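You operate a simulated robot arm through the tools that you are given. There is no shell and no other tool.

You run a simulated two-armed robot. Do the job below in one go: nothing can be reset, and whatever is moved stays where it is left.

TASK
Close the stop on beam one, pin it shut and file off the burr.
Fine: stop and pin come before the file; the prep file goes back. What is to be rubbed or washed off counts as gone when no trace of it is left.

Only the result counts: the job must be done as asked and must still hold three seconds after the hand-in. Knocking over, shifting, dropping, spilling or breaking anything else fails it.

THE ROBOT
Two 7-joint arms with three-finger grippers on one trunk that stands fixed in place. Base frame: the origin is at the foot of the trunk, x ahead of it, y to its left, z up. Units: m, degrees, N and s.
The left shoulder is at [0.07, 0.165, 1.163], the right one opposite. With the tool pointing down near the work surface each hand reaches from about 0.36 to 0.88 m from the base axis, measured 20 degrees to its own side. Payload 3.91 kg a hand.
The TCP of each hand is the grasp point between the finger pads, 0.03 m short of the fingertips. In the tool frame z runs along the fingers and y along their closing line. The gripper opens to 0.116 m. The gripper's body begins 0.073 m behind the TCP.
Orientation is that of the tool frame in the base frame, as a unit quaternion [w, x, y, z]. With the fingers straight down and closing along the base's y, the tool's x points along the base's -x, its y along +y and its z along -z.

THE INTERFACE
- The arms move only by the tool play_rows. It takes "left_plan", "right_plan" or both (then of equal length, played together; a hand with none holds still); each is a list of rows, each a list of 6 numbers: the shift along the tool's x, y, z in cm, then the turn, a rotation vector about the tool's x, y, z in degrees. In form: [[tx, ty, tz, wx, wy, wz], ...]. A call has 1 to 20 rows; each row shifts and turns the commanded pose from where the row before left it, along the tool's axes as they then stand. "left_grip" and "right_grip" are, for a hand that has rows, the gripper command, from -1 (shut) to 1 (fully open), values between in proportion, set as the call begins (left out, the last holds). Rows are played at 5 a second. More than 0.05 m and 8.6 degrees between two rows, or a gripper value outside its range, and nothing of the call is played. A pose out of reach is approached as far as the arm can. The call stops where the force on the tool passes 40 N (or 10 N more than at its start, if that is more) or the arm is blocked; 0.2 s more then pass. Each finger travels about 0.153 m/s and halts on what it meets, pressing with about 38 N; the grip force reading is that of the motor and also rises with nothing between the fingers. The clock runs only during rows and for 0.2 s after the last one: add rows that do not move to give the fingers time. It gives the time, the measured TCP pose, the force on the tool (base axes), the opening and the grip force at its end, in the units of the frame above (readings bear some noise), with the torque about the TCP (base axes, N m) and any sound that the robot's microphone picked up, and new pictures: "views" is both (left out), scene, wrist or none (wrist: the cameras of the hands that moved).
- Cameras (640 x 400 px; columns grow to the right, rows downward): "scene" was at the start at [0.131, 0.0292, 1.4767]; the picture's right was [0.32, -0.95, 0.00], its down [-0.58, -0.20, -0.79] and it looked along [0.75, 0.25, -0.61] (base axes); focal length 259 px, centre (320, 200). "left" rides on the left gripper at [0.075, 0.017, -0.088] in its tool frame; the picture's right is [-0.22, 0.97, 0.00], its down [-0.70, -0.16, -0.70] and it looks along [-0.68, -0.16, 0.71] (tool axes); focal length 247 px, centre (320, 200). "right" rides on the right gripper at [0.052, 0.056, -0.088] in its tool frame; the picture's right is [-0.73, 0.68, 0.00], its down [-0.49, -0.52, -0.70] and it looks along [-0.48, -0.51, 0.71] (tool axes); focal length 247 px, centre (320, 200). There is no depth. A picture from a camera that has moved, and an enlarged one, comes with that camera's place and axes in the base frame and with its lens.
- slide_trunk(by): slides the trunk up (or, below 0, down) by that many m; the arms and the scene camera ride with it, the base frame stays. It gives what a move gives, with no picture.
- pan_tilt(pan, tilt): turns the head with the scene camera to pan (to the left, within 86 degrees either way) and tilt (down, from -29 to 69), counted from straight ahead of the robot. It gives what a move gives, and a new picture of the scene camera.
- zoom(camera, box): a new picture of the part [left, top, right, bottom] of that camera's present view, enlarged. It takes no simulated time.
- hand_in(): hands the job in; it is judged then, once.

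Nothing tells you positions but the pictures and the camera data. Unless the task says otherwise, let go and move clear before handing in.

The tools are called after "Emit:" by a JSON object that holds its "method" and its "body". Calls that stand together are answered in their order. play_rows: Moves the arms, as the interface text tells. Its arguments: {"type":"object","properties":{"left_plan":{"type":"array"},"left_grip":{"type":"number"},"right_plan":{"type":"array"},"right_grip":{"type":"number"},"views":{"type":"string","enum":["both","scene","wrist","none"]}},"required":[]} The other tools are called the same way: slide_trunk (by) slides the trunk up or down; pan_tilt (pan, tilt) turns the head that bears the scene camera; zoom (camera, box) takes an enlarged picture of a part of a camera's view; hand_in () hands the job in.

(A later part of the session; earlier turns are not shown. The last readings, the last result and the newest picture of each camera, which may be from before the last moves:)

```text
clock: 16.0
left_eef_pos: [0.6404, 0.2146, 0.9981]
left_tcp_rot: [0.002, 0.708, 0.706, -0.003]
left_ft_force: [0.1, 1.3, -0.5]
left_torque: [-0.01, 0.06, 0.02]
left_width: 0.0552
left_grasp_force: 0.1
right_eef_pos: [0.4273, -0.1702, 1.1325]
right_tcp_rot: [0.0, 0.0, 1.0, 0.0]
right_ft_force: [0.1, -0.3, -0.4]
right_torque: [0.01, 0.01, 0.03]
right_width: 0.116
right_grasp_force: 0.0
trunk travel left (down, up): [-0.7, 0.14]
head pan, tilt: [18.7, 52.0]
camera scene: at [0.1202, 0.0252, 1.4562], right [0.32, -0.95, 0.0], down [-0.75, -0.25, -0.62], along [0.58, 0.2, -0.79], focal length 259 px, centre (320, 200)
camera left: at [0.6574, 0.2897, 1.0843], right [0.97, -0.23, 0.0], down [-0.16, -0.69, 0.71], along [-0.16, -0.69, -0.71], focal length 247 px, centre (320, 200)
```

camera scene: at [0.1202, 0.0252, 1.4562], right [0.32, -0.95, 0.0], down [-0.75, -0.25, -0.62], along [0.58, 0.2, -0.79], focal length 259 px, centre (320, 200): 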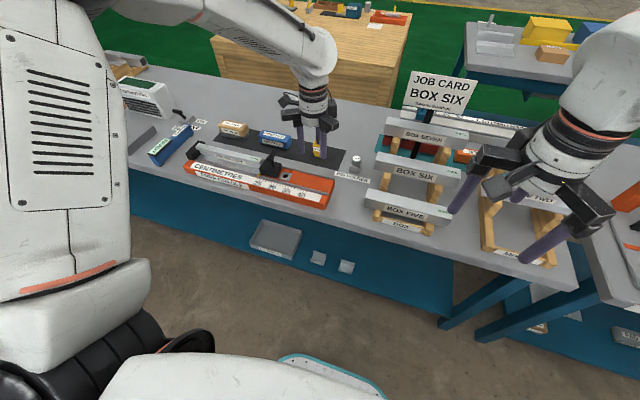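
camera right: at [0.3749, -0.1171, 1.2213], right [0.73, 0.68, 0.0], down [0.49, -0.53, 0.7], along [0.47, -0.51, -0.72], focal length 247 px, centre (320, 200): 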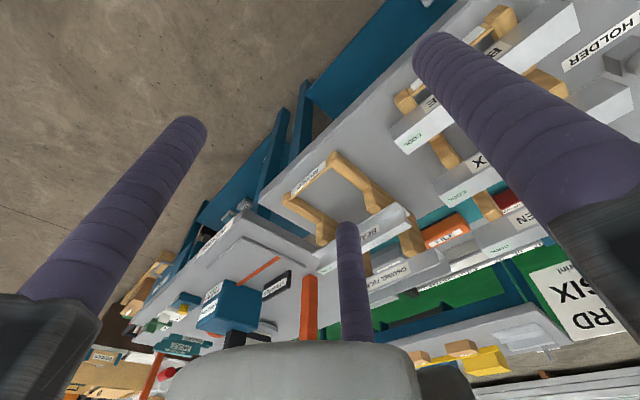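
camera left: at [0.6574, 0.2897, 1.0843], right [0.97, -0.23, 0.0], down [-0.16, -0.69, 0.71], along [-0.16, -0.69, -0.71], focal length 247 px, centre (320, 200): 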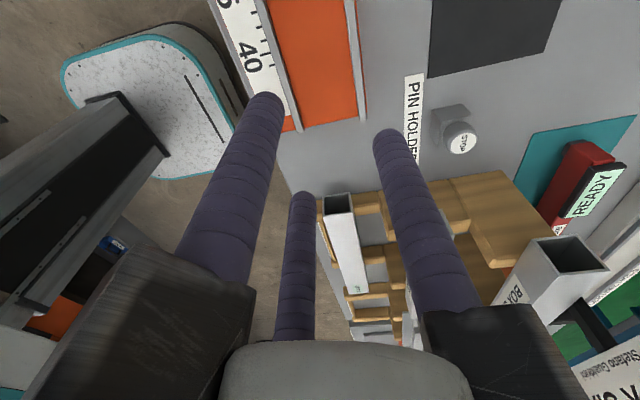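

The pin is confirmed at about (0.772, 0.116). I move closer for a better fix on its knob and neck.

Emit:
{"method": "play_rows", "body": {"left_plan": [[-1.2, 4, 0, 0, 0, 0], [-1.2, 4, 0, 0, 0, 0], [-1.2, 4, 0, 0, 0, 0], [0, 0, 0, 0, 0, 0]], "views": "wrist"}}

Emit:
{"method": "zoom", "body": {"camera": "left", "box": [240, 80, 440, 220]}}

Emit:
{"method": "zoom", "body": {"camera": "scene", "box": [320, 130, 400, 190]}}

```text
clock: 17.0
left_eef_pos: [0.7606, 0.1794, 0.9999]
left_tcp_rot: [0.002, 0.708, 0.706, -0.004]
left_ft_force: [0.0, 0.5, 0.2]
left_torque: [0.01, 0.0, 0.0]
left_width: 0.0549
left_grasp_force: 0.1
right_eef_pos: [0.427, -0.1691, 1.1345]
right_tcp_rot: [0.0, -0.001, 1.0, 0.0]
right_ft_force: [0.3, 0.7, 0.7]
right_torque: [0.01, -0.03, 0.01]
right_width: 0.1161
right_grasp_force: 0.1
trunk travel left (down, up): [-0.7, 0.14]
head pan, tilt: [18.7, 52.0]
camera left: at [0.7776, 0.2549, 1.0864], right [0.97, -0.23, 0.0], down [-0.16, -0.69, 0.71], along [-0.16, -0.69, -0.71], focal length 247 px, centre (320, 200)
```

left: 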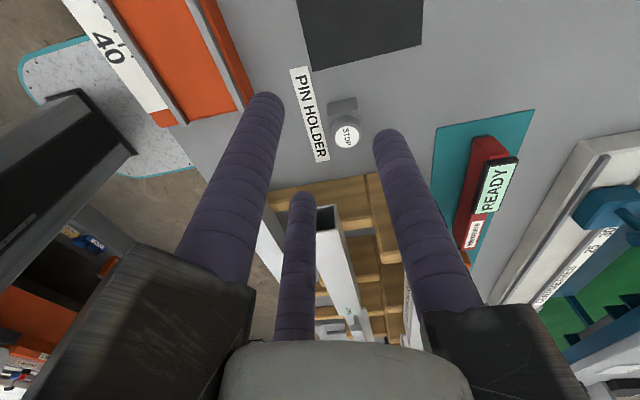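

```text
2.86 times, centred on (340, 150) of left
camera zoom: at [0.7776, 0.2549, 1.0864], right [0.97, -0.23, 0.0], down [-0.16, -0.69, 0.71], along [-0.16, -0.69, -0.71], focal length 706 px, centre (263, 343)
```

zoom: 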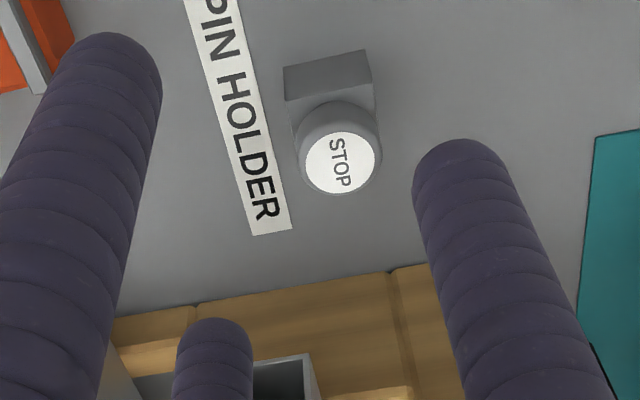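

```text
6.67 times, centred on (360, 160) of scene
camera zoom: at [0.1193, 0.0258, 1.4563], right [0.32, -0.95, 0.0], down [-0.75, -0.25, -0.62], along [0.58, 0.2, -0.79], focal length 1728 px, centre (53, 467)
```

zoom: 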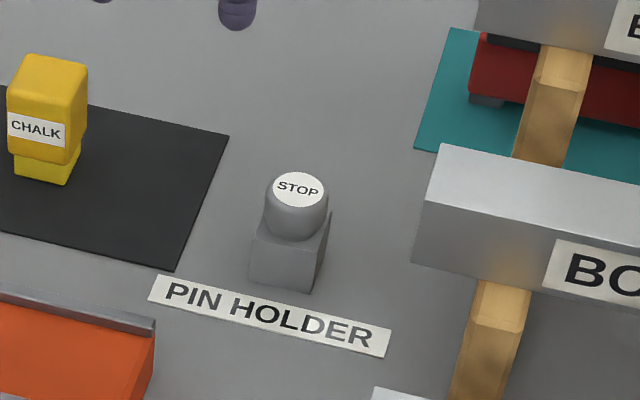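

The pin centre is about (0.7745, 0.116), with a knob about 31 mm wide whose top is near z 0.854, above a holder block of similar width. I go above it and part of the way down.

Emit:
{"method": "play_rows", "body": {"left_plan": [[-2.1, 0.5, 0, 0, 0, 0], [-2.1, 0.5, 0, 0, 0, 0], [-2.1, 0.4, 0, 0, 0, 0], [0, 0, 3.5, 0, 0, 0], [0, 0, 3.5, 0, 0, 0], [0, 0, 0, 0, 0, 0]]}}

Emit:
{"method": "zoom", "body": {"camera": "left", "box": [220, 60, 440, 220]}}

Emit:
{"method": "zoom", "body": {"camera": "scene", "box": [310, 100, 410, 190]}}

```text
clock: 18.4
left_eef_pos: [0.7733, 0.1134, 0.9274]
left_tcp_rot: [0.002, 0.708, 0.706, -0.003]
left_ft_force: [-0.3, -0.3, 0.7]
left_torque: [-0.01, 0.0, 0.0]
left_width: 0.055
left_grasp_force: 0.0
right_eef_pos: [0.4269, -0.1691, 1.1335]
right_tcp_rot: [-0.001, 0.001, 1.0, 0.0]
right_ft_force: [0.2, 0.0, -0.8]
right_torque: [-0.01, 0.02, -0.04]
right_width: 0.1157
right_grasp_force: 0.0
trunk travel left (down, up): [-0.7, 0.14]
head pan, tilt: [18.7, 52.0]
camera scene: at [0.1195, 0.0251, 1.4563], right [0.32, -0.95, 0.0], down [-0.75, -0.25, -0.62], along [0.58, 0.2, -0.79], focal length 259 px, centre (320, 200)
camera left: at [0.7912, 0.1885, 1.0153], right [0.97, -0.23, 0.0], down [-0.16, -0.69, 0.7], along [-0.16, -0.69, -0.71], focal length 247 px, centre (320, 200)
```

scene: 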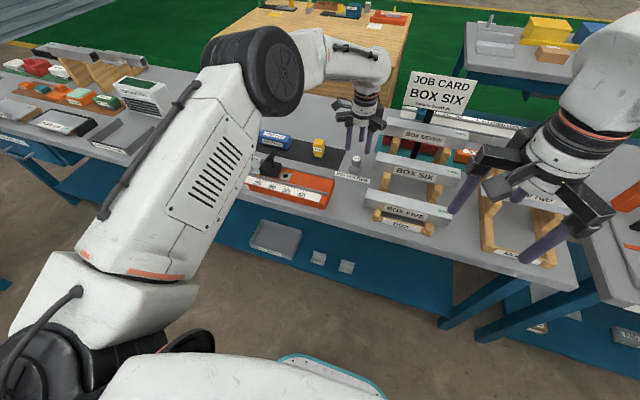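
left: 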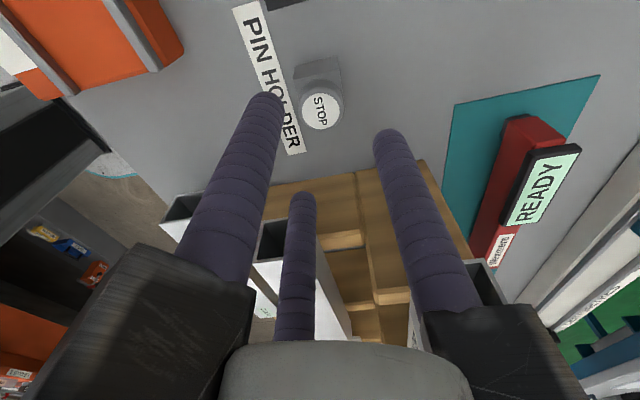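

```text
2.50 times, centred on (330, 140) of left
camera zoom: at [0.7912, 0.1885, 1.0153], right [0.97, -0.23, 0.0], down [-0.16, -0.69, 0.7], along [-0.16, -0.69, -0.71], focal length 617 px, centre (295, 350)
```

zoom: 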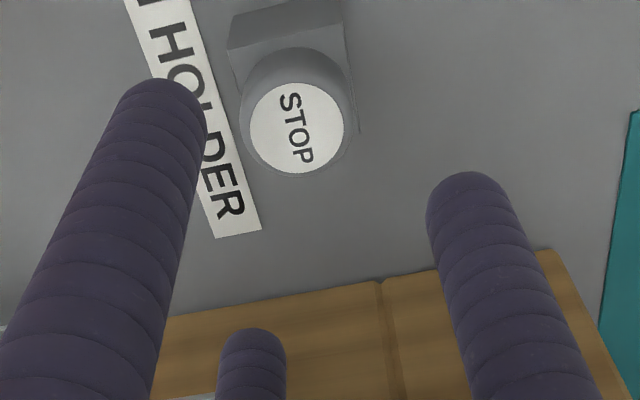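

```text
4.44 times, centred on (360, 145) of scene
camera zoom: at [0.1195, 0.0251, 1.4563], right [0.32, -0.95, 0.0], down [-0.75, -0.25, -0.62], along [0.58, 0.2, -0.79], focal length 1152 px, centre (142, 444)
```

zoom: 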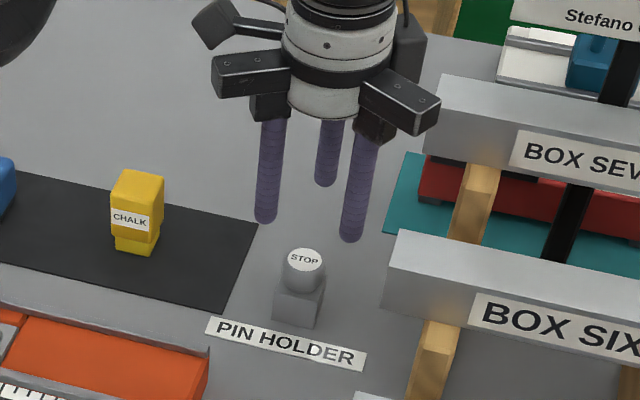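

The fingers straddle the knob evenly, and the knuckles clear both box ends (box six to the near side, box seven farther back). I go down until the fingertips are at knob height, just above the holder.

Emit:
{"method": "play_rows", "body": {"left_plan": [[0.15, 0.15, 2.5, 0, 0, 0], [0, 0, 2.5, 0, 0, 0], [0, 0, 1.5, 0, 0, 0], [0, 0, 0, 0, 0, 0]]}}

Emit:
{"method": "zoom", "body": {"camera": "left", "box": [220, 60, 440, 220]}}

Emit:
{"method": "zoom", "body": {"camera": "scene", "box": [310, 100, 410, 190]}}

```text
clock: 19.4
left_eef_pos: [0.7758, 0.1148, 0.8629]
left_tcp_rot: [0.002, 0.708, 0.706, -0.002]
left_ft_force: [0.3, 0.5, 0.3]
left_torque: [-0.03, -0.02, 0.0]
left_width: 0.0552
left_grasp_force: 0.1
right_eef_pos: [0.4284, -0.1705, 1.1332]
right_tcp_rot: [0.0, 0.0, 1.0, 0.0]
right_ft_force: [0.6, -0.8, 1.0]
right_torque: [0.03, 0.02, 0.0]
right_width: 0.116
right_grasp_force: 0.1
trunk travel left (down, up): [-0.7, 0.14]
head pan, tilt: [18.7, 52.0]
camera scene: at [0.1202, 0.0253, 1.4562], right [0.32, -0.95, 0.0], down [-0.75, -0.25, -0.62], along [0.58, 0.2, -0.79], focal length 259 px, centre (320, 200)
camera left: at [0.7931, 0.1905, 0.9496], right [0.97, -0.23, 0.0], down [-0.16, -0.69, 0.71], along [-0.16, -0.69, -0.71], focal length 247 px, centre (320, 200)
```

scene: 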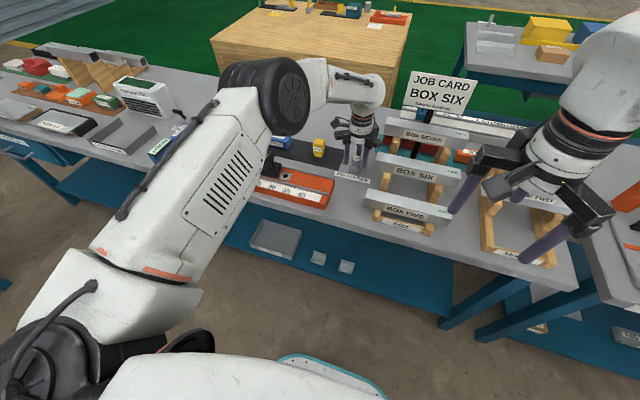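
left: 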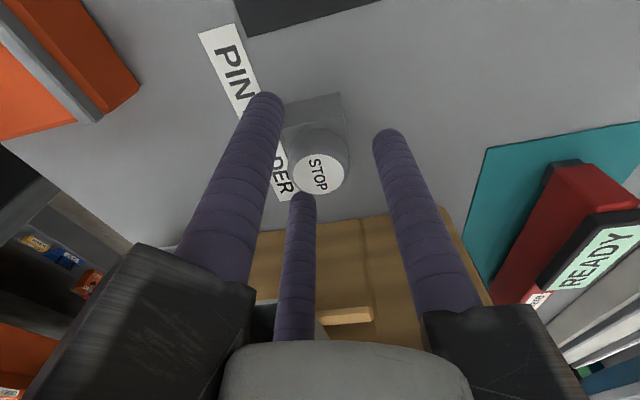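

```text
2.50 times, centred on (330, 140) of left
camera zoom: at [0.7931, 0.1905, 0.9496], right [0.97, -0.23, 0.0], down [-0.16, -0.69, 0.71], along [-0.16, -0.69, -0.71], focal length 617 px, centre (295, 350)
```

zoom: 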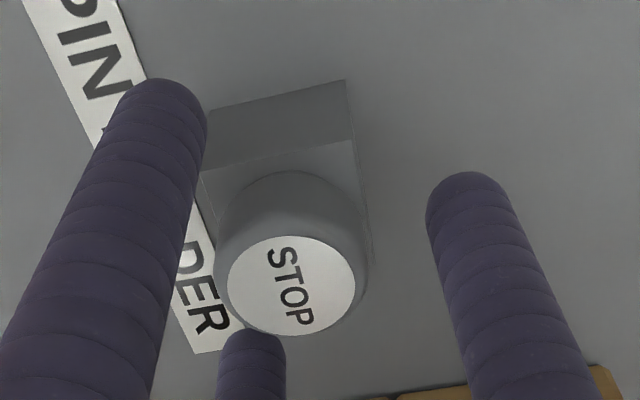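

```text
4.44 times, centred on (360, 145) of scene
camera zoom: at [0.1202, 0.0253, 1.4562], right [0.32, -0.95, 0.0], down [-0.75, -0.25, -0.62], along [0.58, 0.2, -0.79], focal length 1152 px, centre (142, 444)
```

zoom: 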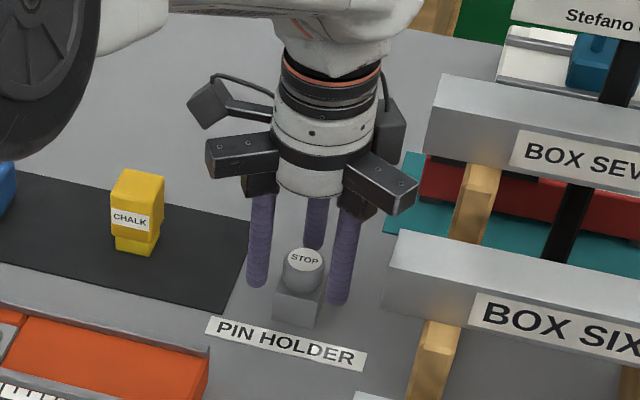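

The knob reads as centred in the hand with fingertips at z of about 0.833. I close on it.

Emit:
{"method": "play_rows", "body": {"left_plan": [[0, 0, 0, 0, 0, 0], [0, 0, 0, 0, 0, 0], [0, 0, 0, 0, 0, 0], [0, 0, 0, 0, 0, 0]], "left_grip": -1}}

Emit:
{"method": "zoom", "body": {"camera": "left", "box": [220, 60, 440, 220]}}

Emit:
{"method": "zoom", "body": {"camera": "scene", "box": [310, 100, 410, 190]}}

```text
clock: 20.4
left_eef_pos: [0.7763, 0.1162, 0.8632]
left_tcp_rot: [0.001, 0.708, 0.706, -0.003]
left_ft_force: [0.0, 0.3, 0.3]
left_torque: [-0.02, 0.02, 0.0]
left_width: 0.0308
left_grasp_force: 37.8
right_eef_pos: [0.4283, -0.1701, 1.1324]
right_tcp_rot: [-0.002, 0.0, 1.0, 0.001]
right_ft_force: [-0.2, -0.1, 0.2]
right_torque: [-0.01, 0.06, -0.01]
right_width: 0.1162
right_grasp_force: 0.1
trunk travel left (down, up): [-0.7, 0.14]
head pan, tilt: [18.7, 52.0]
camera scene: at [0.1203, 0.0254, 1.4562], right [0.32, -0.95, 0.0], down [-0.75, -0.25, -0.62], along [0.58, 0.2, -0.79], focal length 259 px, centre (320, 200)
camera left: at [0.7932, 0.1905, 0.9497], right [0.97, -0.23, 0.0], down [-0.16, -0.69, 0.71], along [-0.16, -0.69, -0.71], focal length 247 px, centre (320, 200)
```

scene: 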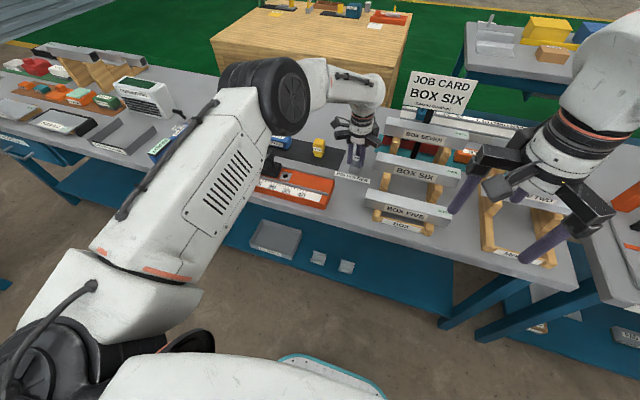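
left: 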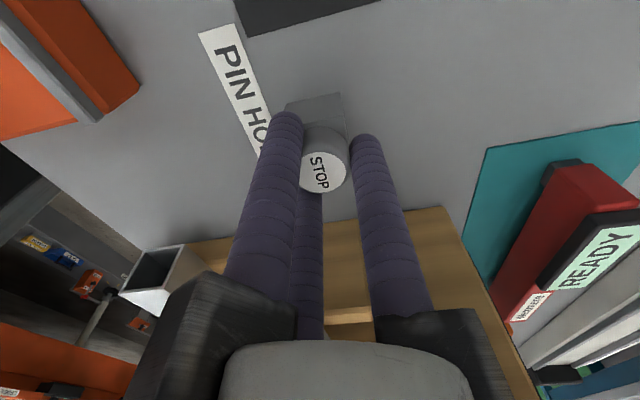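

```text
2.50 times, centred on (330, 140) of left
camera zoom: at [0.7932, 0.1905, 0.9497], right [0.97, -0.23, 0.0], down [-0.16, -0.69, 0.71], along [-0.16, -0.69, -0.71], focal length 617 px, centre (295, 350)
```

zoom: 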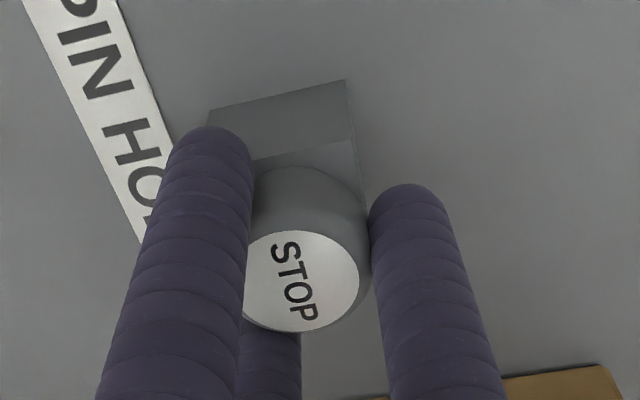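

```text
4.44 times, centred on (360, 145) of scene
camera zoom: at [0.1203, 0.0254, 1.4562], right [0.32, -0.95, 0.0], down [-0.75, -0.25, -0.62], along [0.58, 0.2, -0.79], focal length 1152 px, centre (142, 444)
```

zoom: 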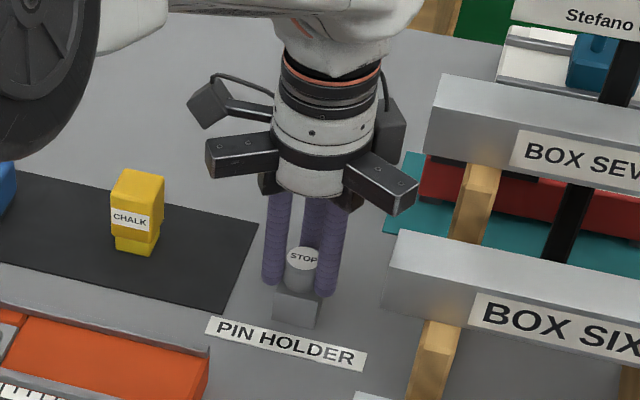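

Grip is firm at 30.8 mm, the knob's width. I lift straight up.

Emit:
{"method": "play_rows", "body": {"left_plan": [[0, 0, -1.5, 0, 0, 0], [0, 0, -2, 0, 0, 0], [0, 0, -3, 0, 0, 0], [0, 0, -4, 0, 0, 0], [0, 0, -3, 0, 0, 0], [0, 0, 0, 0, 0, 0]]}}

Emit:
{"method": "zoom", "body": {"camera": "left", "box": [220, 60, 440, 220]}}

Emit:
{"method": "zoom", "body": {"camera": "scene", "box": [310, 90, 410, 190]}}

```text
clock: 21.8
left_eef_pos: [0.7749, 0.1168, 0.998]
left_tcp_rot: [0.003, 0.708, 0.706, -0.003]
left_ft_force: [-0.2, 0.3, -0.2]
left_torque: [-0.01, -0.02, -0.05]
left_width: 0.0307
left_grasp_force: 38.0
right_eef_pos: [0.4297, -0.1692, 1.1316]
right_tcp_rot: [-0.002, 0.0, 1.0, 0.0]
right_ft_force: [-0.2, 0.3, -0.3]
right_torque: [0.02, 0.0, -0.03]
right_width: 0.116
right_grasp_force: 0.1
trunk travel left (down, up): [-0.7, 0.14]
head pan, tilt: [18.7, 52.0]
camera scene: at [0.1208, 0.0254, 1.4561], right [0.32, -0.95, 0.0], down [-0.75, -0.25, -0.62], along [0.58, 0.2, -0.79], focal length 259 px, centre (320, 200)
camera left: at [0.7925, 0.1921, 1.085], right [0.97, -0.23, 0.0], down [-0.16, -0.69, 0.71], along [-0.16, -0.69, -0.71], focal length 247 px, centre (320, 200)
```

scene: 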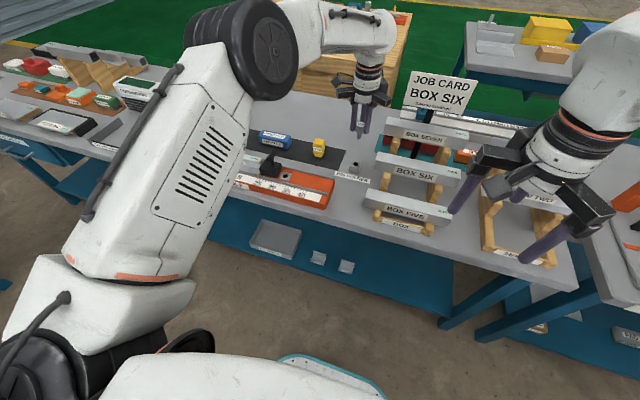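
left: 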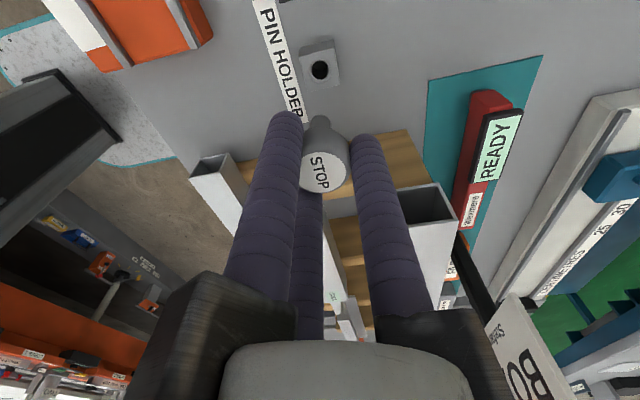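

```text
2.50 times, centred on (330, 140) of left
camera zoom: at [0.7925, 0.1921, 1.085], right [0.97, -0.23, 0.0], down [-0.16, -0.69, 0.71], along [-0.16, -0.69, -0.71], focal length 617 px, centre (295, 350)
```

zoom: 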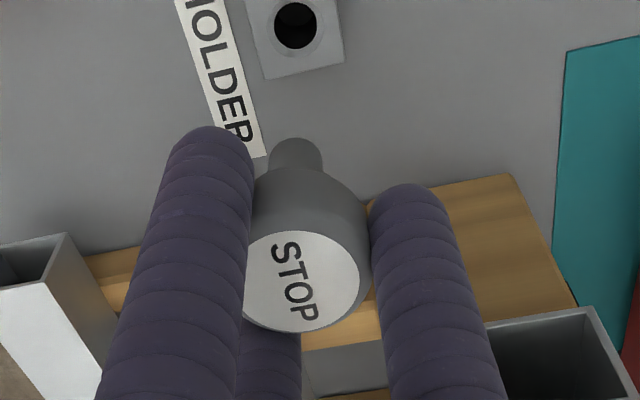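

```text
4.00 times, centred on (360, 140) of scene
camera zoom: at [0.1208, 0.0254, 1.4561], right [0.32, -0.95, 0.0], down [-0.75, -0.25, -0.62], along [0.58, 0.2, -0.79], focal length 1037 px, centre (160, 440)
```

zoom: 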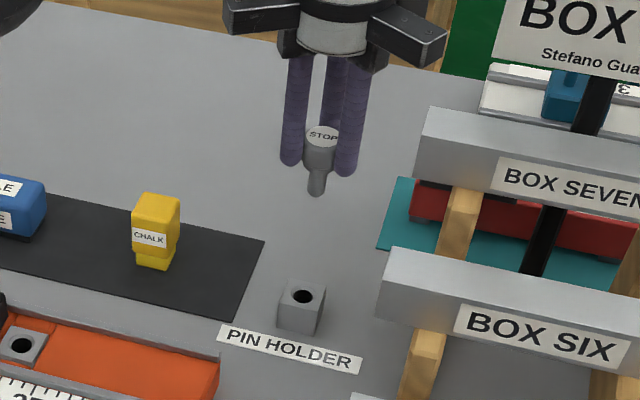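

The pin is out: a knob with a shaft about 2 cm long. I carry it over the cradle hole, keeping the same height so I can match the camera view I had of the holder's hole.

Emit:
{"method": "play_rows", "body": {"left_plan": [[3.37, -2.27, 0, 0, 0, 0], [3.37, -2.27, 0, 0, 0, 0], [3.37, -2.27, 0, 0, 0, 0], [3.37, -2.27, 0, 0, 0, 0], [3.37, -2.27, 0, 0, 0, 0], [3.37, -2.27, 0, 0, 0, 0], [0, 0, 0, 0, 0, 0], [0, 0, 0, 0, 0, 0]]}}

Emit:
{"method": "zoom", "body": {"camera": "left", "box": [220, 60, 440, 220]}}

Emit:
{"method": "zoom", "body": {"camera": "scene", "box": [230, 80, 350, 200]}}

```text
clock: 23.6
left_eef_pos: [0.6416, 0.3233, 0.9982]
left_tcp_rot: [0.002, 0.707, 0.707, -0.004]
left_ft_force: [0.0, 0.3, -0.6]
left_torque: [0.04, -0.01, -0.02]
left_width: 0.031
left_grasp_force: 38.2
right_eef_pos: [0.4281, -0.1689, 1.1319]
right_tcp_rot: [0.0, 0.0, 1.0, 0.0]
right_ft_force: [0.3, -0.8, -0.3]
right_torque: [0.02, 0.01, -0.02]
right_width: 0.1161
right_grasp_force: 0.0
trunk travel left (down, up): [-0.7, 0.14]
head pan, tilt: [18.7, 52.0]
camera scene: at [0.1202, 0.0256, 1.4562], right [0.32, -0.95, 0.0], down [-0.75, -0.25, -0.62], along [0.58, 0.2, -0.79], focal length 259 px, centre (320, 200)
camera left: at [0.6586, 0.398, 1.0847], right [0.97, -0.23, 0.0], down [-0.16, -0.69, 0.71], along [-0.16, -0.69, -0.71], focal length 247 px, centre (320, 200)
```

scene: 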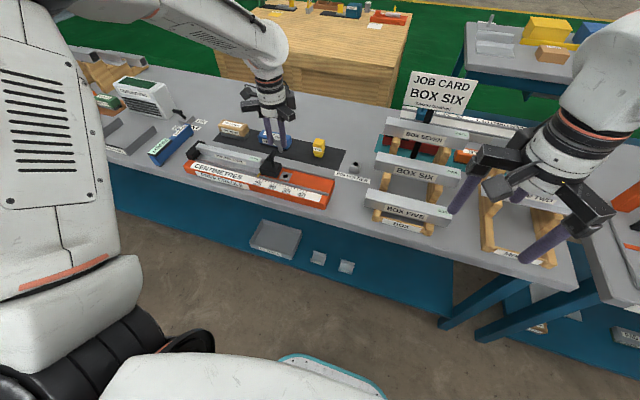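
left: 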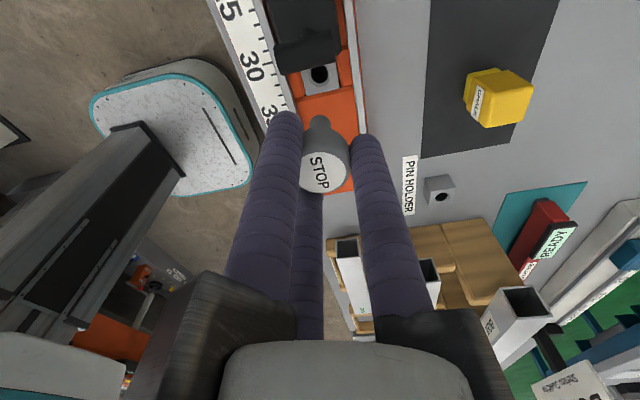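

```text
2.50 times, centred on (330, 140) of left
camera zoom: at [0.6586, 0.398, 1.0847], right [0.97, -0.23, 0.0], down [-0.16, -0.69, 0.71], along [-0.16, -0.69, -0.71], focal length 617 px, centre (295, 350)
```

zoom: 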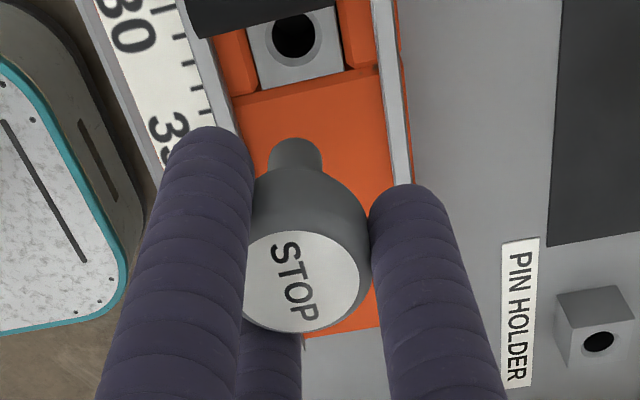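

```text
3.33 times, centred on (290, 140) of scene
camera zoom: at [0.1202, 0.0256, 1.4562], right [0.32, -0.95, 0.0], down [-0.75, -0.25, -0.62], along [0.58, 0.2, -0.79], focal length 864 px, centre (420, 400)
```

zoom: 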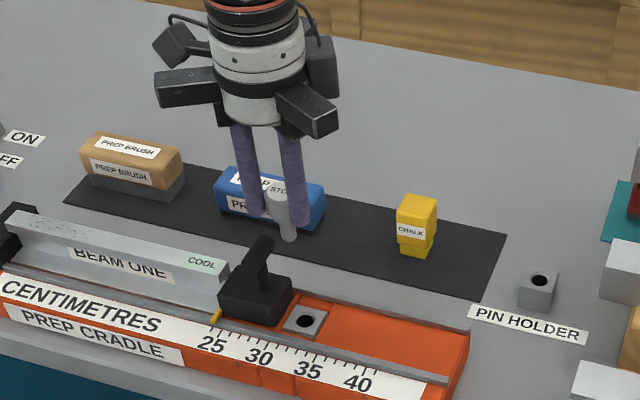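

The hole reads about (0.640, 0.320). With the present low grip a finger could strike the stop block, which stands only about 2 cm from the hole and is as tall as the knob. I'll return the pin to its holder and regrip just the top of the knob so the tips stay above the block.

Emit:
{"method": "play_rows", "body": {"left_plan": [[-3.37, 2.27, 0, 0, 0, 0], [-3.37, 2.27, 0, 0, 0, 0], [-3.37, 2.27, 0, 0, 0, 0], [-3.37, 2.27, 0, 0, 0, 0], [-3.37, 2.27, 0, 0, 0, 0], [-3.37, 2.27, 0, 0, 0, 0], [0, 0, 0, 0, 0, 0], [0, 0, 0, 0, 0, 0]]}}

Emit:
{"method": "zoom", "body": {"camera": "left", "box": [220, 60, 440, 220]}}

```text
clock: 25.4
left_eef_pos: [0.7752, 0.1164, 0.9968]
left_tcp_rot: [0.003, 0.709, 0.705, -0.003]
left_ft_force: [0.7, 0.4, -1.2]
left_torque: [0.01, 0.01, -0.02]
left_width: 0.0307
left_grasp_force: 38.1
right_eef_pos: [0.4282, -0.1701, 1.1332]
right_tcp_rot: [-0.001, 0.001, 1.0, 0.0]
right_ft_force: [-0.3, 0.1, -0.9]
right_torque: [0.01, 0.0, -0.01]
right_width: 0.116
right_grasp_force: 0.1
trunk travel left (down, up): [-0.7, 0.14]
head pan, tilt: [18.7, 52.0]
camera scene: at [0.1204, 0.0252, 1.4562], right [0.32, -0.95, 0.0], down [-0.75, -0.25, -0.62], along [0.58, 0.2, -0.79], focal length 259 px, centre (320, 200)
camera left: at [0.792, 0.1914, 1.0831], right [0.97, -0.23, 0.0], down [-0.16, -0.69, 0.71], along [-0.16, -0.69, -0.71], focal length 247 px, centre (320, 200)
```

scene: 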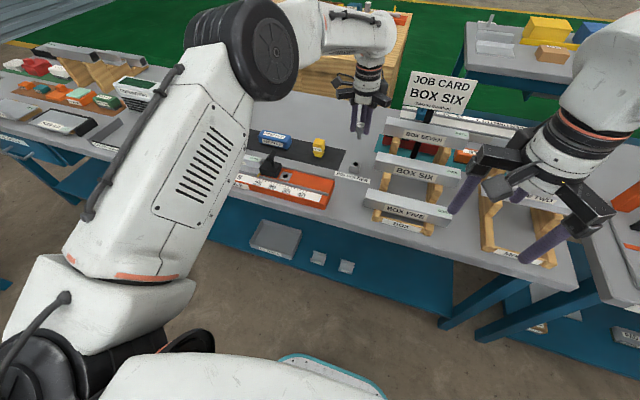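
left: 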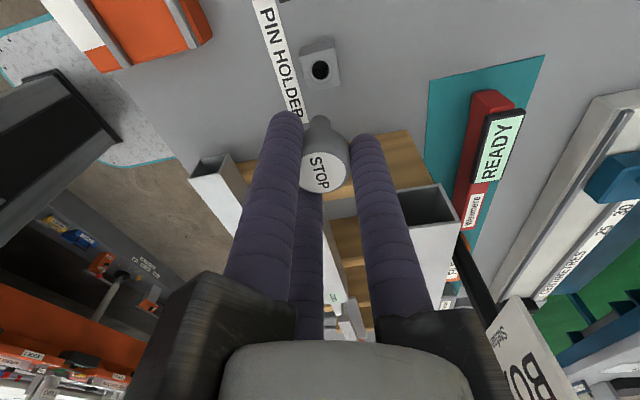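

```text
2.50 times, centred on (330, 140) of left
camera zoom: at [0.792, 0.1914, 1.0831], right [0.97, -0.23, 0.0], down [-0.16, -0.69, 0.71], along [-0.16, -0.69, -0.71], focal length 617 px, centre (295, 350)
```

zoom: 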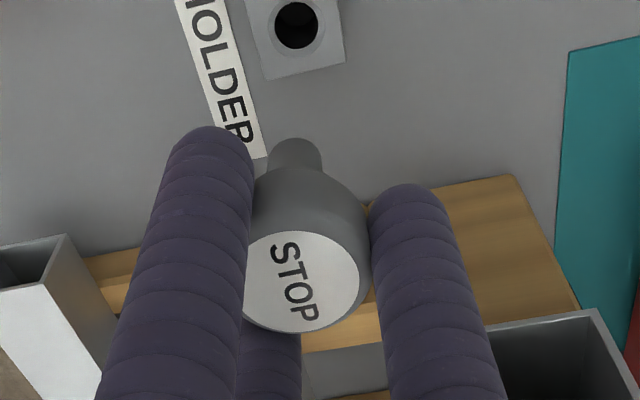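

I'm back at the same view, aligned with the holder. I lower the pin home.

Emit:
{"method": "play_rows", "body": {"left_plan": [[0, 0, 4, 0, 0, 0], [0, 0, 3, 0, 0, 0], [0, 0, 2, 0, 0, 0], [0, 0, 1.5, 0, 0, 0], [0, 0, 1.5, 0, 0, 0], [0, 0, 1.3, 0, 0, 0], [0, 0, 0, 0, 0, 0]]}}

Emit:
{"method": "zoom", "body": {"camera": "scene", "box": [310, 100, 410, 190]}}

```text
clock: 27.0
left_eef_pos: [0.7756, 0.1159, 0.8636]
left_tcp_rot: [0.002, 0.707, 0.707, -0.003]
left_ft_force: [0.4, -0.2, 0.0]
left_torque: [-0.01, -0.05, 0.0]
left_width: 0.0306
left_grasp_force: 38.0
right_eef_pos: [0.4285, -0.1687, 1.1325]
right_tcp_rot: [0.0, 0.0, 1.0, 0.0]
right_ft_force: [-0.3, -0.9, 0.2]
right_torque: [0.0, -0.04, -0.05]
right_width: 0.1162
right_grasp_force: 0.0
trunk travel left (down, up): [-0.7, 0.14]
head pan, tilt: [18.7, 52.0]
camera scene: at [0.1201, 0.0253, 1.4562], right [0.32, -0.95, 0.0], down [-0.75, -0.25, -0.62], along [0.58, 0.2, -0.79], focal length 259 px, centre (320, 200)
camera left: at [0.7933, 0.1909, 0.9511], right [0.97, -0.23, 0.0], down [-0.16, -0.69, 0.71], along [-0.16, -0.69, -0.71], focal length 247 px, centre (320, 200)
```

scene: 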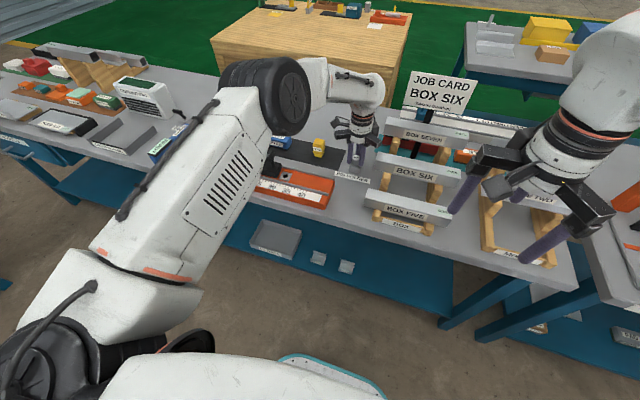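
left: 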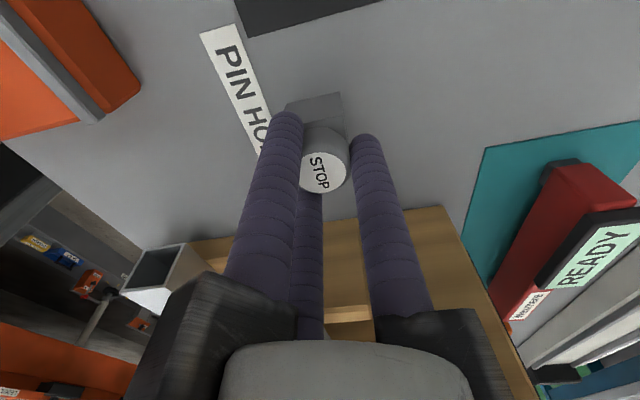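

```text
4.44 times, centred on (360, 145) of scene
camera zoom: at [0.1201, 0.0253, 1.4562], right [0.32, -0.95, 0.0], down [-0.75, -0.25, -0.62], along [0.58, 0.2, -0.79], focal length 1152 px, centre (142, 444)
```

zoom: 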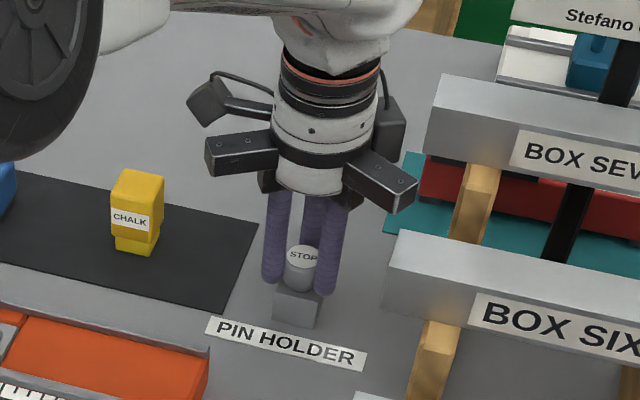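

The pin is back in its holder with no load. I open slightly, rise 1.3 cm and close on the top of the knob.

Emit:
{"method": "play_rows", "body": {"left_plan": [[0, 0, 0, 0, 0, 0], [0, 0, 0, 0, 0, 0], [0, 0, -0.6, 0, 0, 0], [0, 0, -0.7, 0, 0, 0], [0, 0, 0, 0, 0, 0]], "left_grip": -0.25, "views": "none"}}

Emit:
{"method": "play_rows", "body": {"left_plan": [[0, 0, 0, 0, 0, 0], [0, 0, 0, 0, 0, 0], [0, 0, 0, 0, 0, 0]], "left_grip": -1}}

Emit:
{"method": "zoom", "body": {"camera": "scene", "box": [330, 130, 390, 180]}}

Emit:
{"method": "zoom", "body": {"camera": "left", "box": [220, 60, 440, 220]}}

```text
clock: 28.2
left_eef_pos: [0.7774, 0.1159, 0.878]
left_tcp_rot: [0.002, 0.708, 0.707, -0.003]
left_ft_force: [0.2, 0.8, 0.5]
left_torque: [0.02, -0.01, 0.0]
left_width: 0.0436
left_grasp_force: 0.1
right_eef_pos: [0.4282, -0.1702, 1.1322]
right_tcp_rot: [-0.001, -0.001, 1.0, 0.0]
right_ft_force: [0.1, 0.2, 0.9]
right_torque: [0.03, 0.02, 0.01]
right_width: 0.1161
right_grasp_force: 0.0
trunk travel left (down, up): [-0.7, 0.14]
head pan, tilt: [18.7, 52.0]
```

```text
clock: 29.0
left_eef_pos: [0.776, 0.1161, 0.8827]
left_tcp_rot: [0.005, 0.708, 0.706, 0.0]
left_ft_force: [-1.1, -0.6, 25.9]
left_torque: [0.09, 0.03, -0.03]
left_width: 0.0089
left_grasp_force: 37.8
right_eef_pos: [0.425, -0.1701, 1.1345]
right_tcp_rot: [0.001, 0.0, 1.0, 0.001]
right_ft_force: [0.7, -0.2, -0.5]
right_torque: [0.02, 0.0, 0.03]
right_width: 0.1162
right_grasp_force: 0.1
trunk travel left (down, up): [-0.7, 0.14]
head pan, tilt: [18.7, 52.0]
camera scene: at [0.116, 0.0246, 1.457], right [0.32, -0.95, 0.0], down [-0.74, -0.25, -0.62], along [0.59, 0.2, -0.79], focal length 259 px, centre (320, 200)
camera left: at [0.7924, 0.19, 0.9701], right [0.97, -0.23, 0.01], down [-0.17, -0.69, 0.7], along [-0.15, -0.69, -0.71], focal length 247 px, centre (320, 200)
```

scene: 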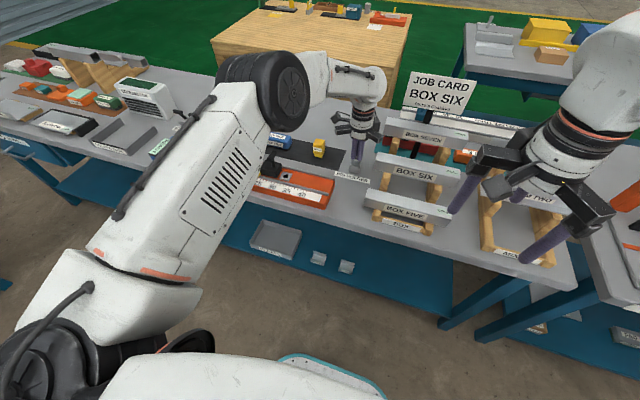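
left: 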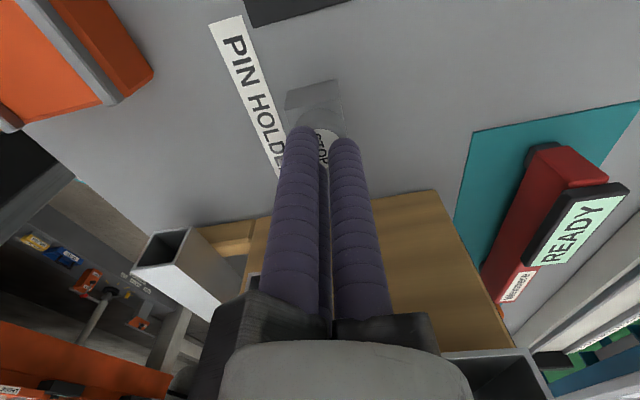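

```text
8.00 times, centred on (360, 155) of scene
camera zoom: at [0.116, 0.0246, 1.457], right [0.32, -0.95, 0.0], down [-0.74, -0.25, -0.62], along [0.59, 0.2, -0.79], focal length 2074 px, centre (0, 560)
```

zoom: 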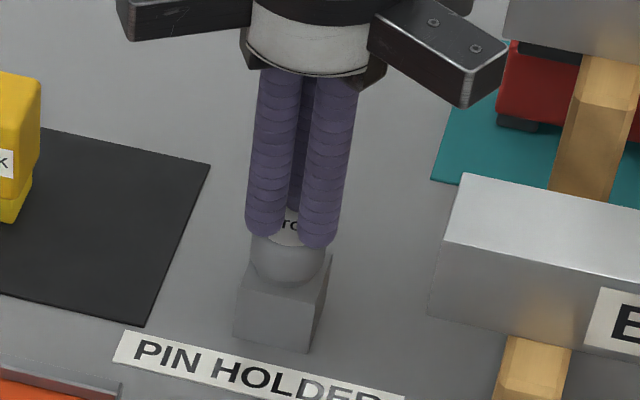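

```text
2.50 times, centred on (330, 140) of left
camera zoom: at [0.7924, 0.19, 0.9701], right [0.97, -0.23, 0.01], down [-0.17, -0.69, 0.7], along [-0.15, -0.69, -0.71], focal length 617 px, centre (295, 350)
```

zoom: 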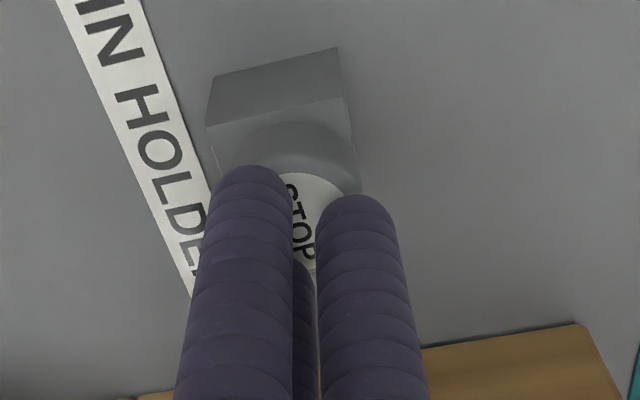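

The fingertips slid off the knob's rounded rim and closed above it, while the pin stayed seated. I lift off and check that nothing moved, then test whether a finger really meets the stop block beside the hole.

Emit:
{"method": "play_rows", "body": {"left_plan": [[0, 0, -2, 0, 0, 0], [0, 0, -3, 0, 0, 0], [0, 0, -4, 0, 0, 0], [0, 0, -3, 0, 0, 0], [0, 0, 0, 0, 0, 0]], "left_grip": -1}}

Emit:
{"method": "zoom", "body": {"camera": "scene", "box": [330, 130, 390, 180]}}

Emit:
{"method": "zoom", "body": {"camera": "scene", "box": [250, 140, 320, 190]}}

```text
clock: 30.2
left_eef_pos: [0.7763, 0.1149, 0.9973]
left_tcp_rot: [0.001, 0.708, 0.707, -0.003]
left_ft_force: [0.3, -0.1, 0.2]
left_torque: [0.01, 0.02, -0.03]
left_width: 0.009
left_grasp_force: 37.9
right_eef_pos: [0.4287, -0.1688, 1.1326]
right_tcp_rot: [-0.001, 0.0, 1.0, 0.0]
right_ft_force: [-0.2, 0.4, -0.3]
right_torque: [0.01, -0.02, -0.03]
right_width: 0.1162
right_grasp_force: 0.0
trunk travel left (down, up): [-0.7, 0.14]
head pan, tilt: [18.7, 52.0]
camera scene: at [0.1205, 0.0254, 1.4562], right [0.32, -0.95, 0.0], down [-0.75, -0.25, -0.62], along [0.58, 0.2, -0.79], focal length 259 px, centre (320, 200)
camera left: at [0.7941, 0.1902, 1.0839], right [0.97, -0.23, 0.0], down [-0.16, -0.69, 0.71], along [-0.16, -0.69, -0.71], focal length 247 px, centre (320, 200)
```

scene: 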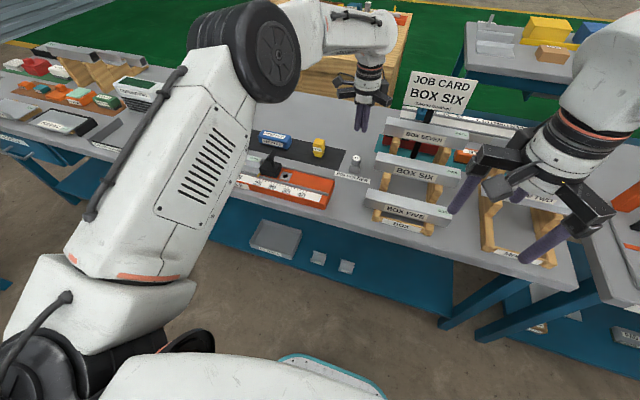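
left: 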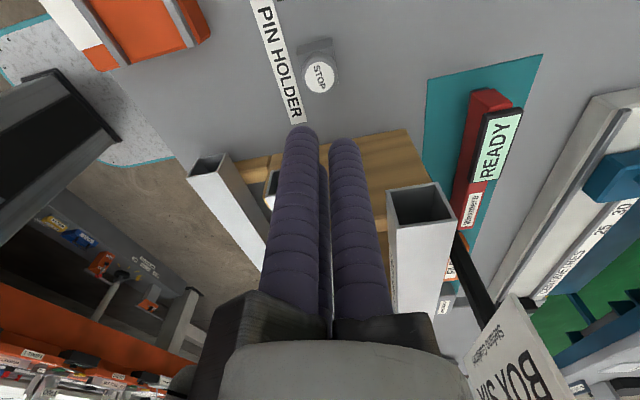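

```text
8.00 times, centred on (360, 155) of scene
camera zoom: at [0.1205, 0.0254, 1.4562], right [0.32, -0.95, 0.0], down [-0.75, -0.25, -0.62], along [0.58, 0.2, -0.79], focal length 2074 px, centre (0, 560)
```

zoom: 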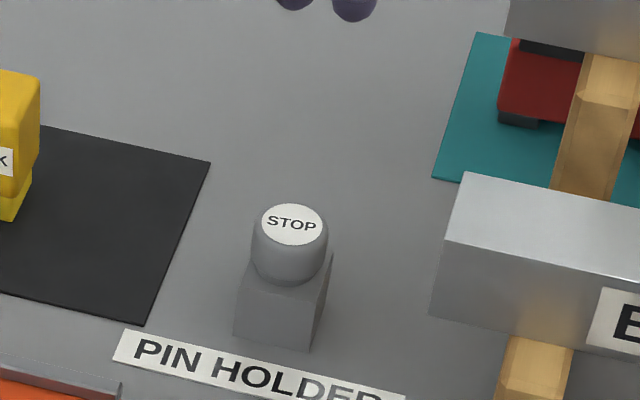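

```text
8.00 times, centred on (285, 165) of scene
camera zoom: at [0.1205, 0.0254, 1.4562], right [0.32, -0.95, 0.0], down [-0.75, -0.25, -0.62], along [0.58, 0.2, -0.79], focal length 2074 px, centre (600, 480)
```

zoom: 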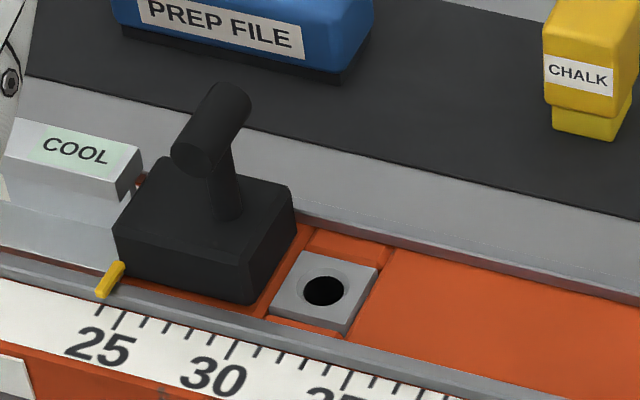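

The pin is unharmed. In this picture the block's rear face is about 26 mm from the hole centre. I'll set the fingers to the knob's width without the pin and descend at the hole to see whether they touch the block.

Emit:
{"method": "play_rows", "body": {"left_plan": [[3.4, -2.27, 0, 0, 0, 0], [3.4, -2.27, 0, 0, 0, 0], [3.4, -2.27, 0, 0, 0, 0], [3.4, -2.27, 0, 0, 0, 0], [3.4, -2.27, 0, 0, 0, 0], [3.4, -2.25, 0, 0, 0, 0], [0, 0, 3, 0, 0, 0], [0, 0, 3, 0, 0, 0], [0, 0, 0, 0, 0, 0]], "left_grip": -0.46}}

Emit:
{"method": "zoom", "body": {"camera": "left", "box": [220, 60, 440, 220]}}

Emit:
{"method": "zoom", "body": {"camera": "scene", "box": [250, 120, 330, 190]}}

```text
clock: 32.2
left_eef_pos: [0.6382, 0.3199, 0.9367]
left_tcp_rot: [0.003, 0.708, 0.706, -0.003]
left_ft_force: [-0.1, -3.7, 2.9]
left_torque: [-0.02, 0.03, 0.04]
left_width: 0.0299
left_grasp_force: 0.1
right_eef_pos: [0.4275, -0.1695, 1.133]
right_tcp_rot: [0.0, 0.001, 1.0, -0.001]
right_ft_force: [0.3, -0.3, 0.9]
right_torque: [-0.01, 0.03, -0.02]
right_width: 0.1158
right_grasp_force: 0.1
trunk travel left (down, up): [-0.7, 0.14]
head pan, tilt: [18.7, 52.0]
camera scene: at [0.1197, 0.0249, 1.4563], right [0.32, -0.95, 0.0], down [-0.75, -0.25, -0.62], along [0.58, 0.2, -0.79], focal length 259 px, centre (320, 200)
camera left: at [0.6554, 0.3956, 1.0242], right [0.97, -0.23, 0.0], down [-0.16, -0.69, 0.71], along [-0.16, -0.69, -0.71], focal length 247 px, centre (320, 200)
```

scene: 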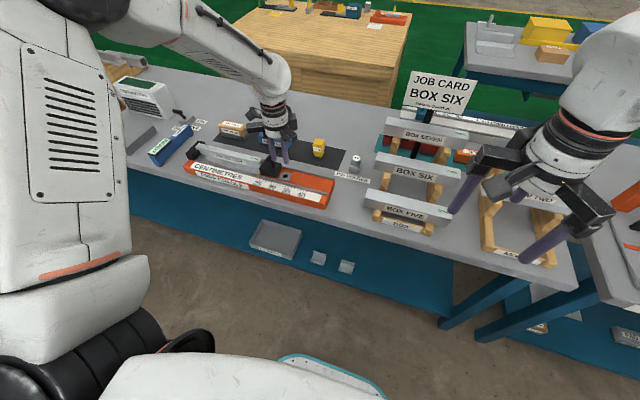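
left: 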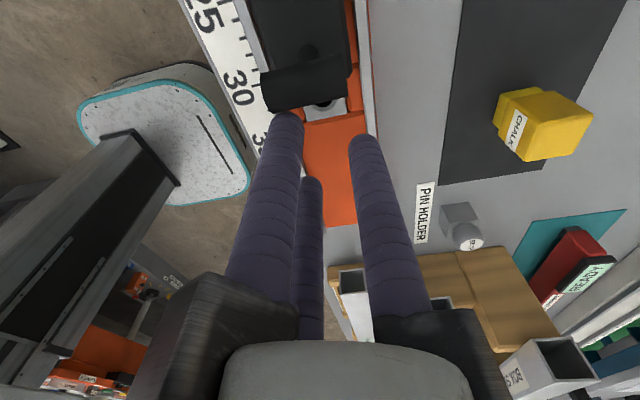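

```text
2.50 times, centred on (330, 140) of left
camera zoom: at [0.6554, 0.3956, 1.0242], right [0.97, -0.23, 0.0], down [-0.16, -0.69, 0.71], along [-0.16, -0.69, -0.71], focal length 617 px, centre (295, 350)
```

zoom: 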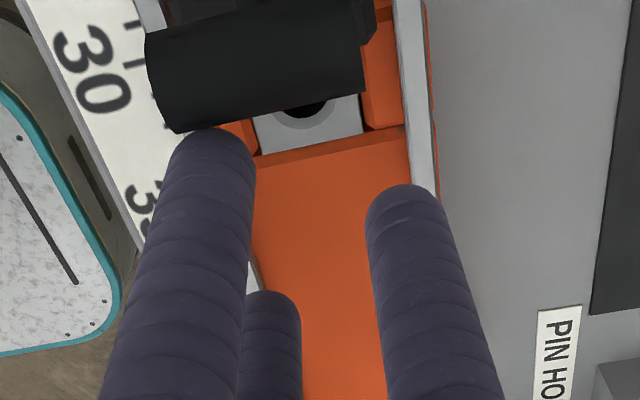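

```text
5.71 times, centred on (290, 155) of scene
camera zoom: at [0.1197, 0.0249, 1.4563], right [0.32, -0.95, 0.0], down [-0.75, -0.25, -0.62], along [0.58, 0.2, -0.79], focal length 1481 px, centre (491, 457)
```

zoom: 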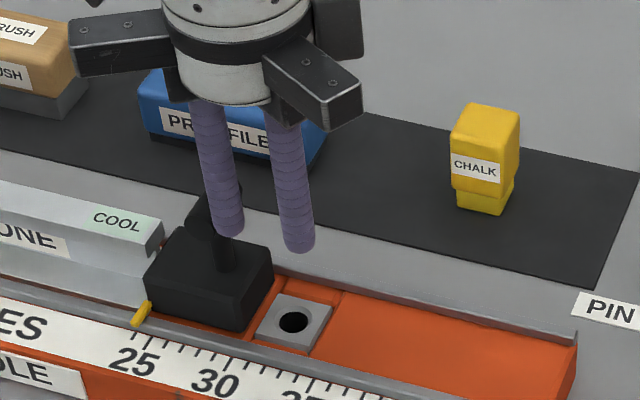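

There is already a light contact (3.7 N) with the stop's T-bar, so all three fingers are physical. I lift and turn the hand another 90°, so one finger points away from the stop and the other two straddle its side.

Emit:
{"method": "play_rows", "body": {"left_plan": [[-1.0, 0, -1, 0, 0, 0], [0, 0, -3, 0, 0, 0], [0, 0, -3.5, 0, 0, 0], [0, 0, 0, 0, 0, 0]], "views": "none"}}

Emit:
{"method": "play_rows", "body": {"left_plan": [[0, 0, 0, 0, 0, 7.5], [0, 0, 0, 0, 0, 7.5], [0, 0, 0, 0, 0, 7.5], [0, 0, 0, 0, 0, 7.5], [0, 0, 0, 0, 0, 7.5], [0, 0, 0, 0, 0, 7.5], [0, 0, 0, 0, 0, 7.5], [0, 0, 0, 0, 0, 7.5], [0, 0, 0, 0, 0, 7.5], [0, 0, 0, 0, 0, 7.5], [0, 0, 0, 0, 0, 7.5], [0, 0, 0, 0, 0, 7.5], [0, 0, 0, 0, 0, 0]]}}

```text
clock: 33.2
left_eef_pos: [0.6399, 0.3115, 1.01]
left_tcp_rot: [0.001, 0.708, 0.707, -0.003]
left_ft_force: [0.3, 0.2, 0.2]
left_torque: [-0.03, 0.01, 0.02]
left_width: 0.0314
left_grasp_force: 0.0
right_eef_pos: [0.4285, -0.1693, 1.1328]
right_tcp_rot: [-0.001, 0.0, 1.0, 0.0]
right_ft_force: [-0.2, -0.4, 0.2]
right_torque: [-0.04, -0.02, -0.03]
right_width: 0.1161
right_grasp_force: 0.0
trunk travel left (down, up): [-0.7, 0.14]
head pan, tilt: [18.7, 52.0]
```

```text
clock: 36.0
left_eef_pos: [0.6415, 0.3106, 1.0118]
left_tcp_rot: [0.003, 1.0, -0.002, -0.001]
left_ft_force: [-0.5, 0.1, 0.6]
left_torque: [0.01, 0.03, 0.0]
left_width: 0.0313
left_grasp_force: 0.0
right_eef_pos: [0.4279, -0.1696, 1.1339]
right_tcp_rot: [0.0, -0.001, 1.0, 0.0]
right_ft_force: [0.7, -1.1, -1.0]
right_torque: [0.01, 0.01, 0.01]
right_width: 0.116
right_grasp_force: 0.2
trunk travel left (down, up): [-0.7, 0.14]
head pan, tilt: [18.7, 52.0]
camera scene: at [0.1202, 0.0253, 1.4562], right [0.32, -0.95, 0.0], down [-0.75, -0.25, -0.62], along [0.58, 0.2, -0.79], focal length 259 px, centre (320, 200)
camera left: at [0.7148, 0.2936, 1.0988], right [-0.23, -0.97, 0.01], down [-0.69, 0.17, 0.7], along [-0.68, 0.15, -0.71], focal length 247 px, centre (320, 200)
```

scene: 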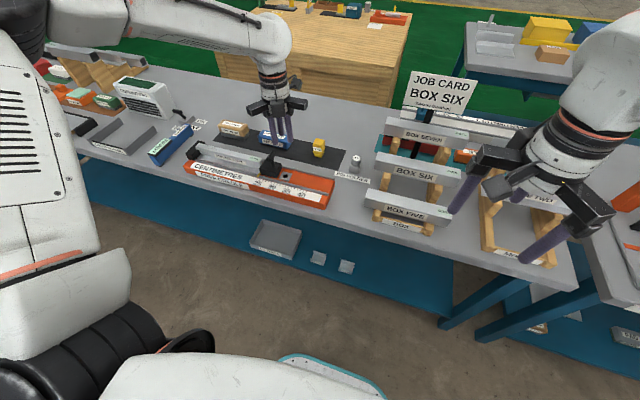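
left: 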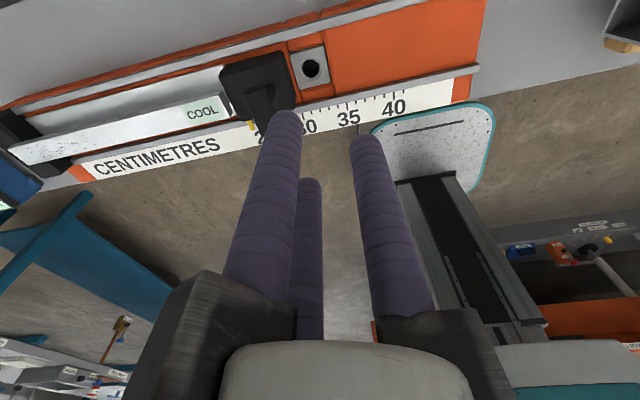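

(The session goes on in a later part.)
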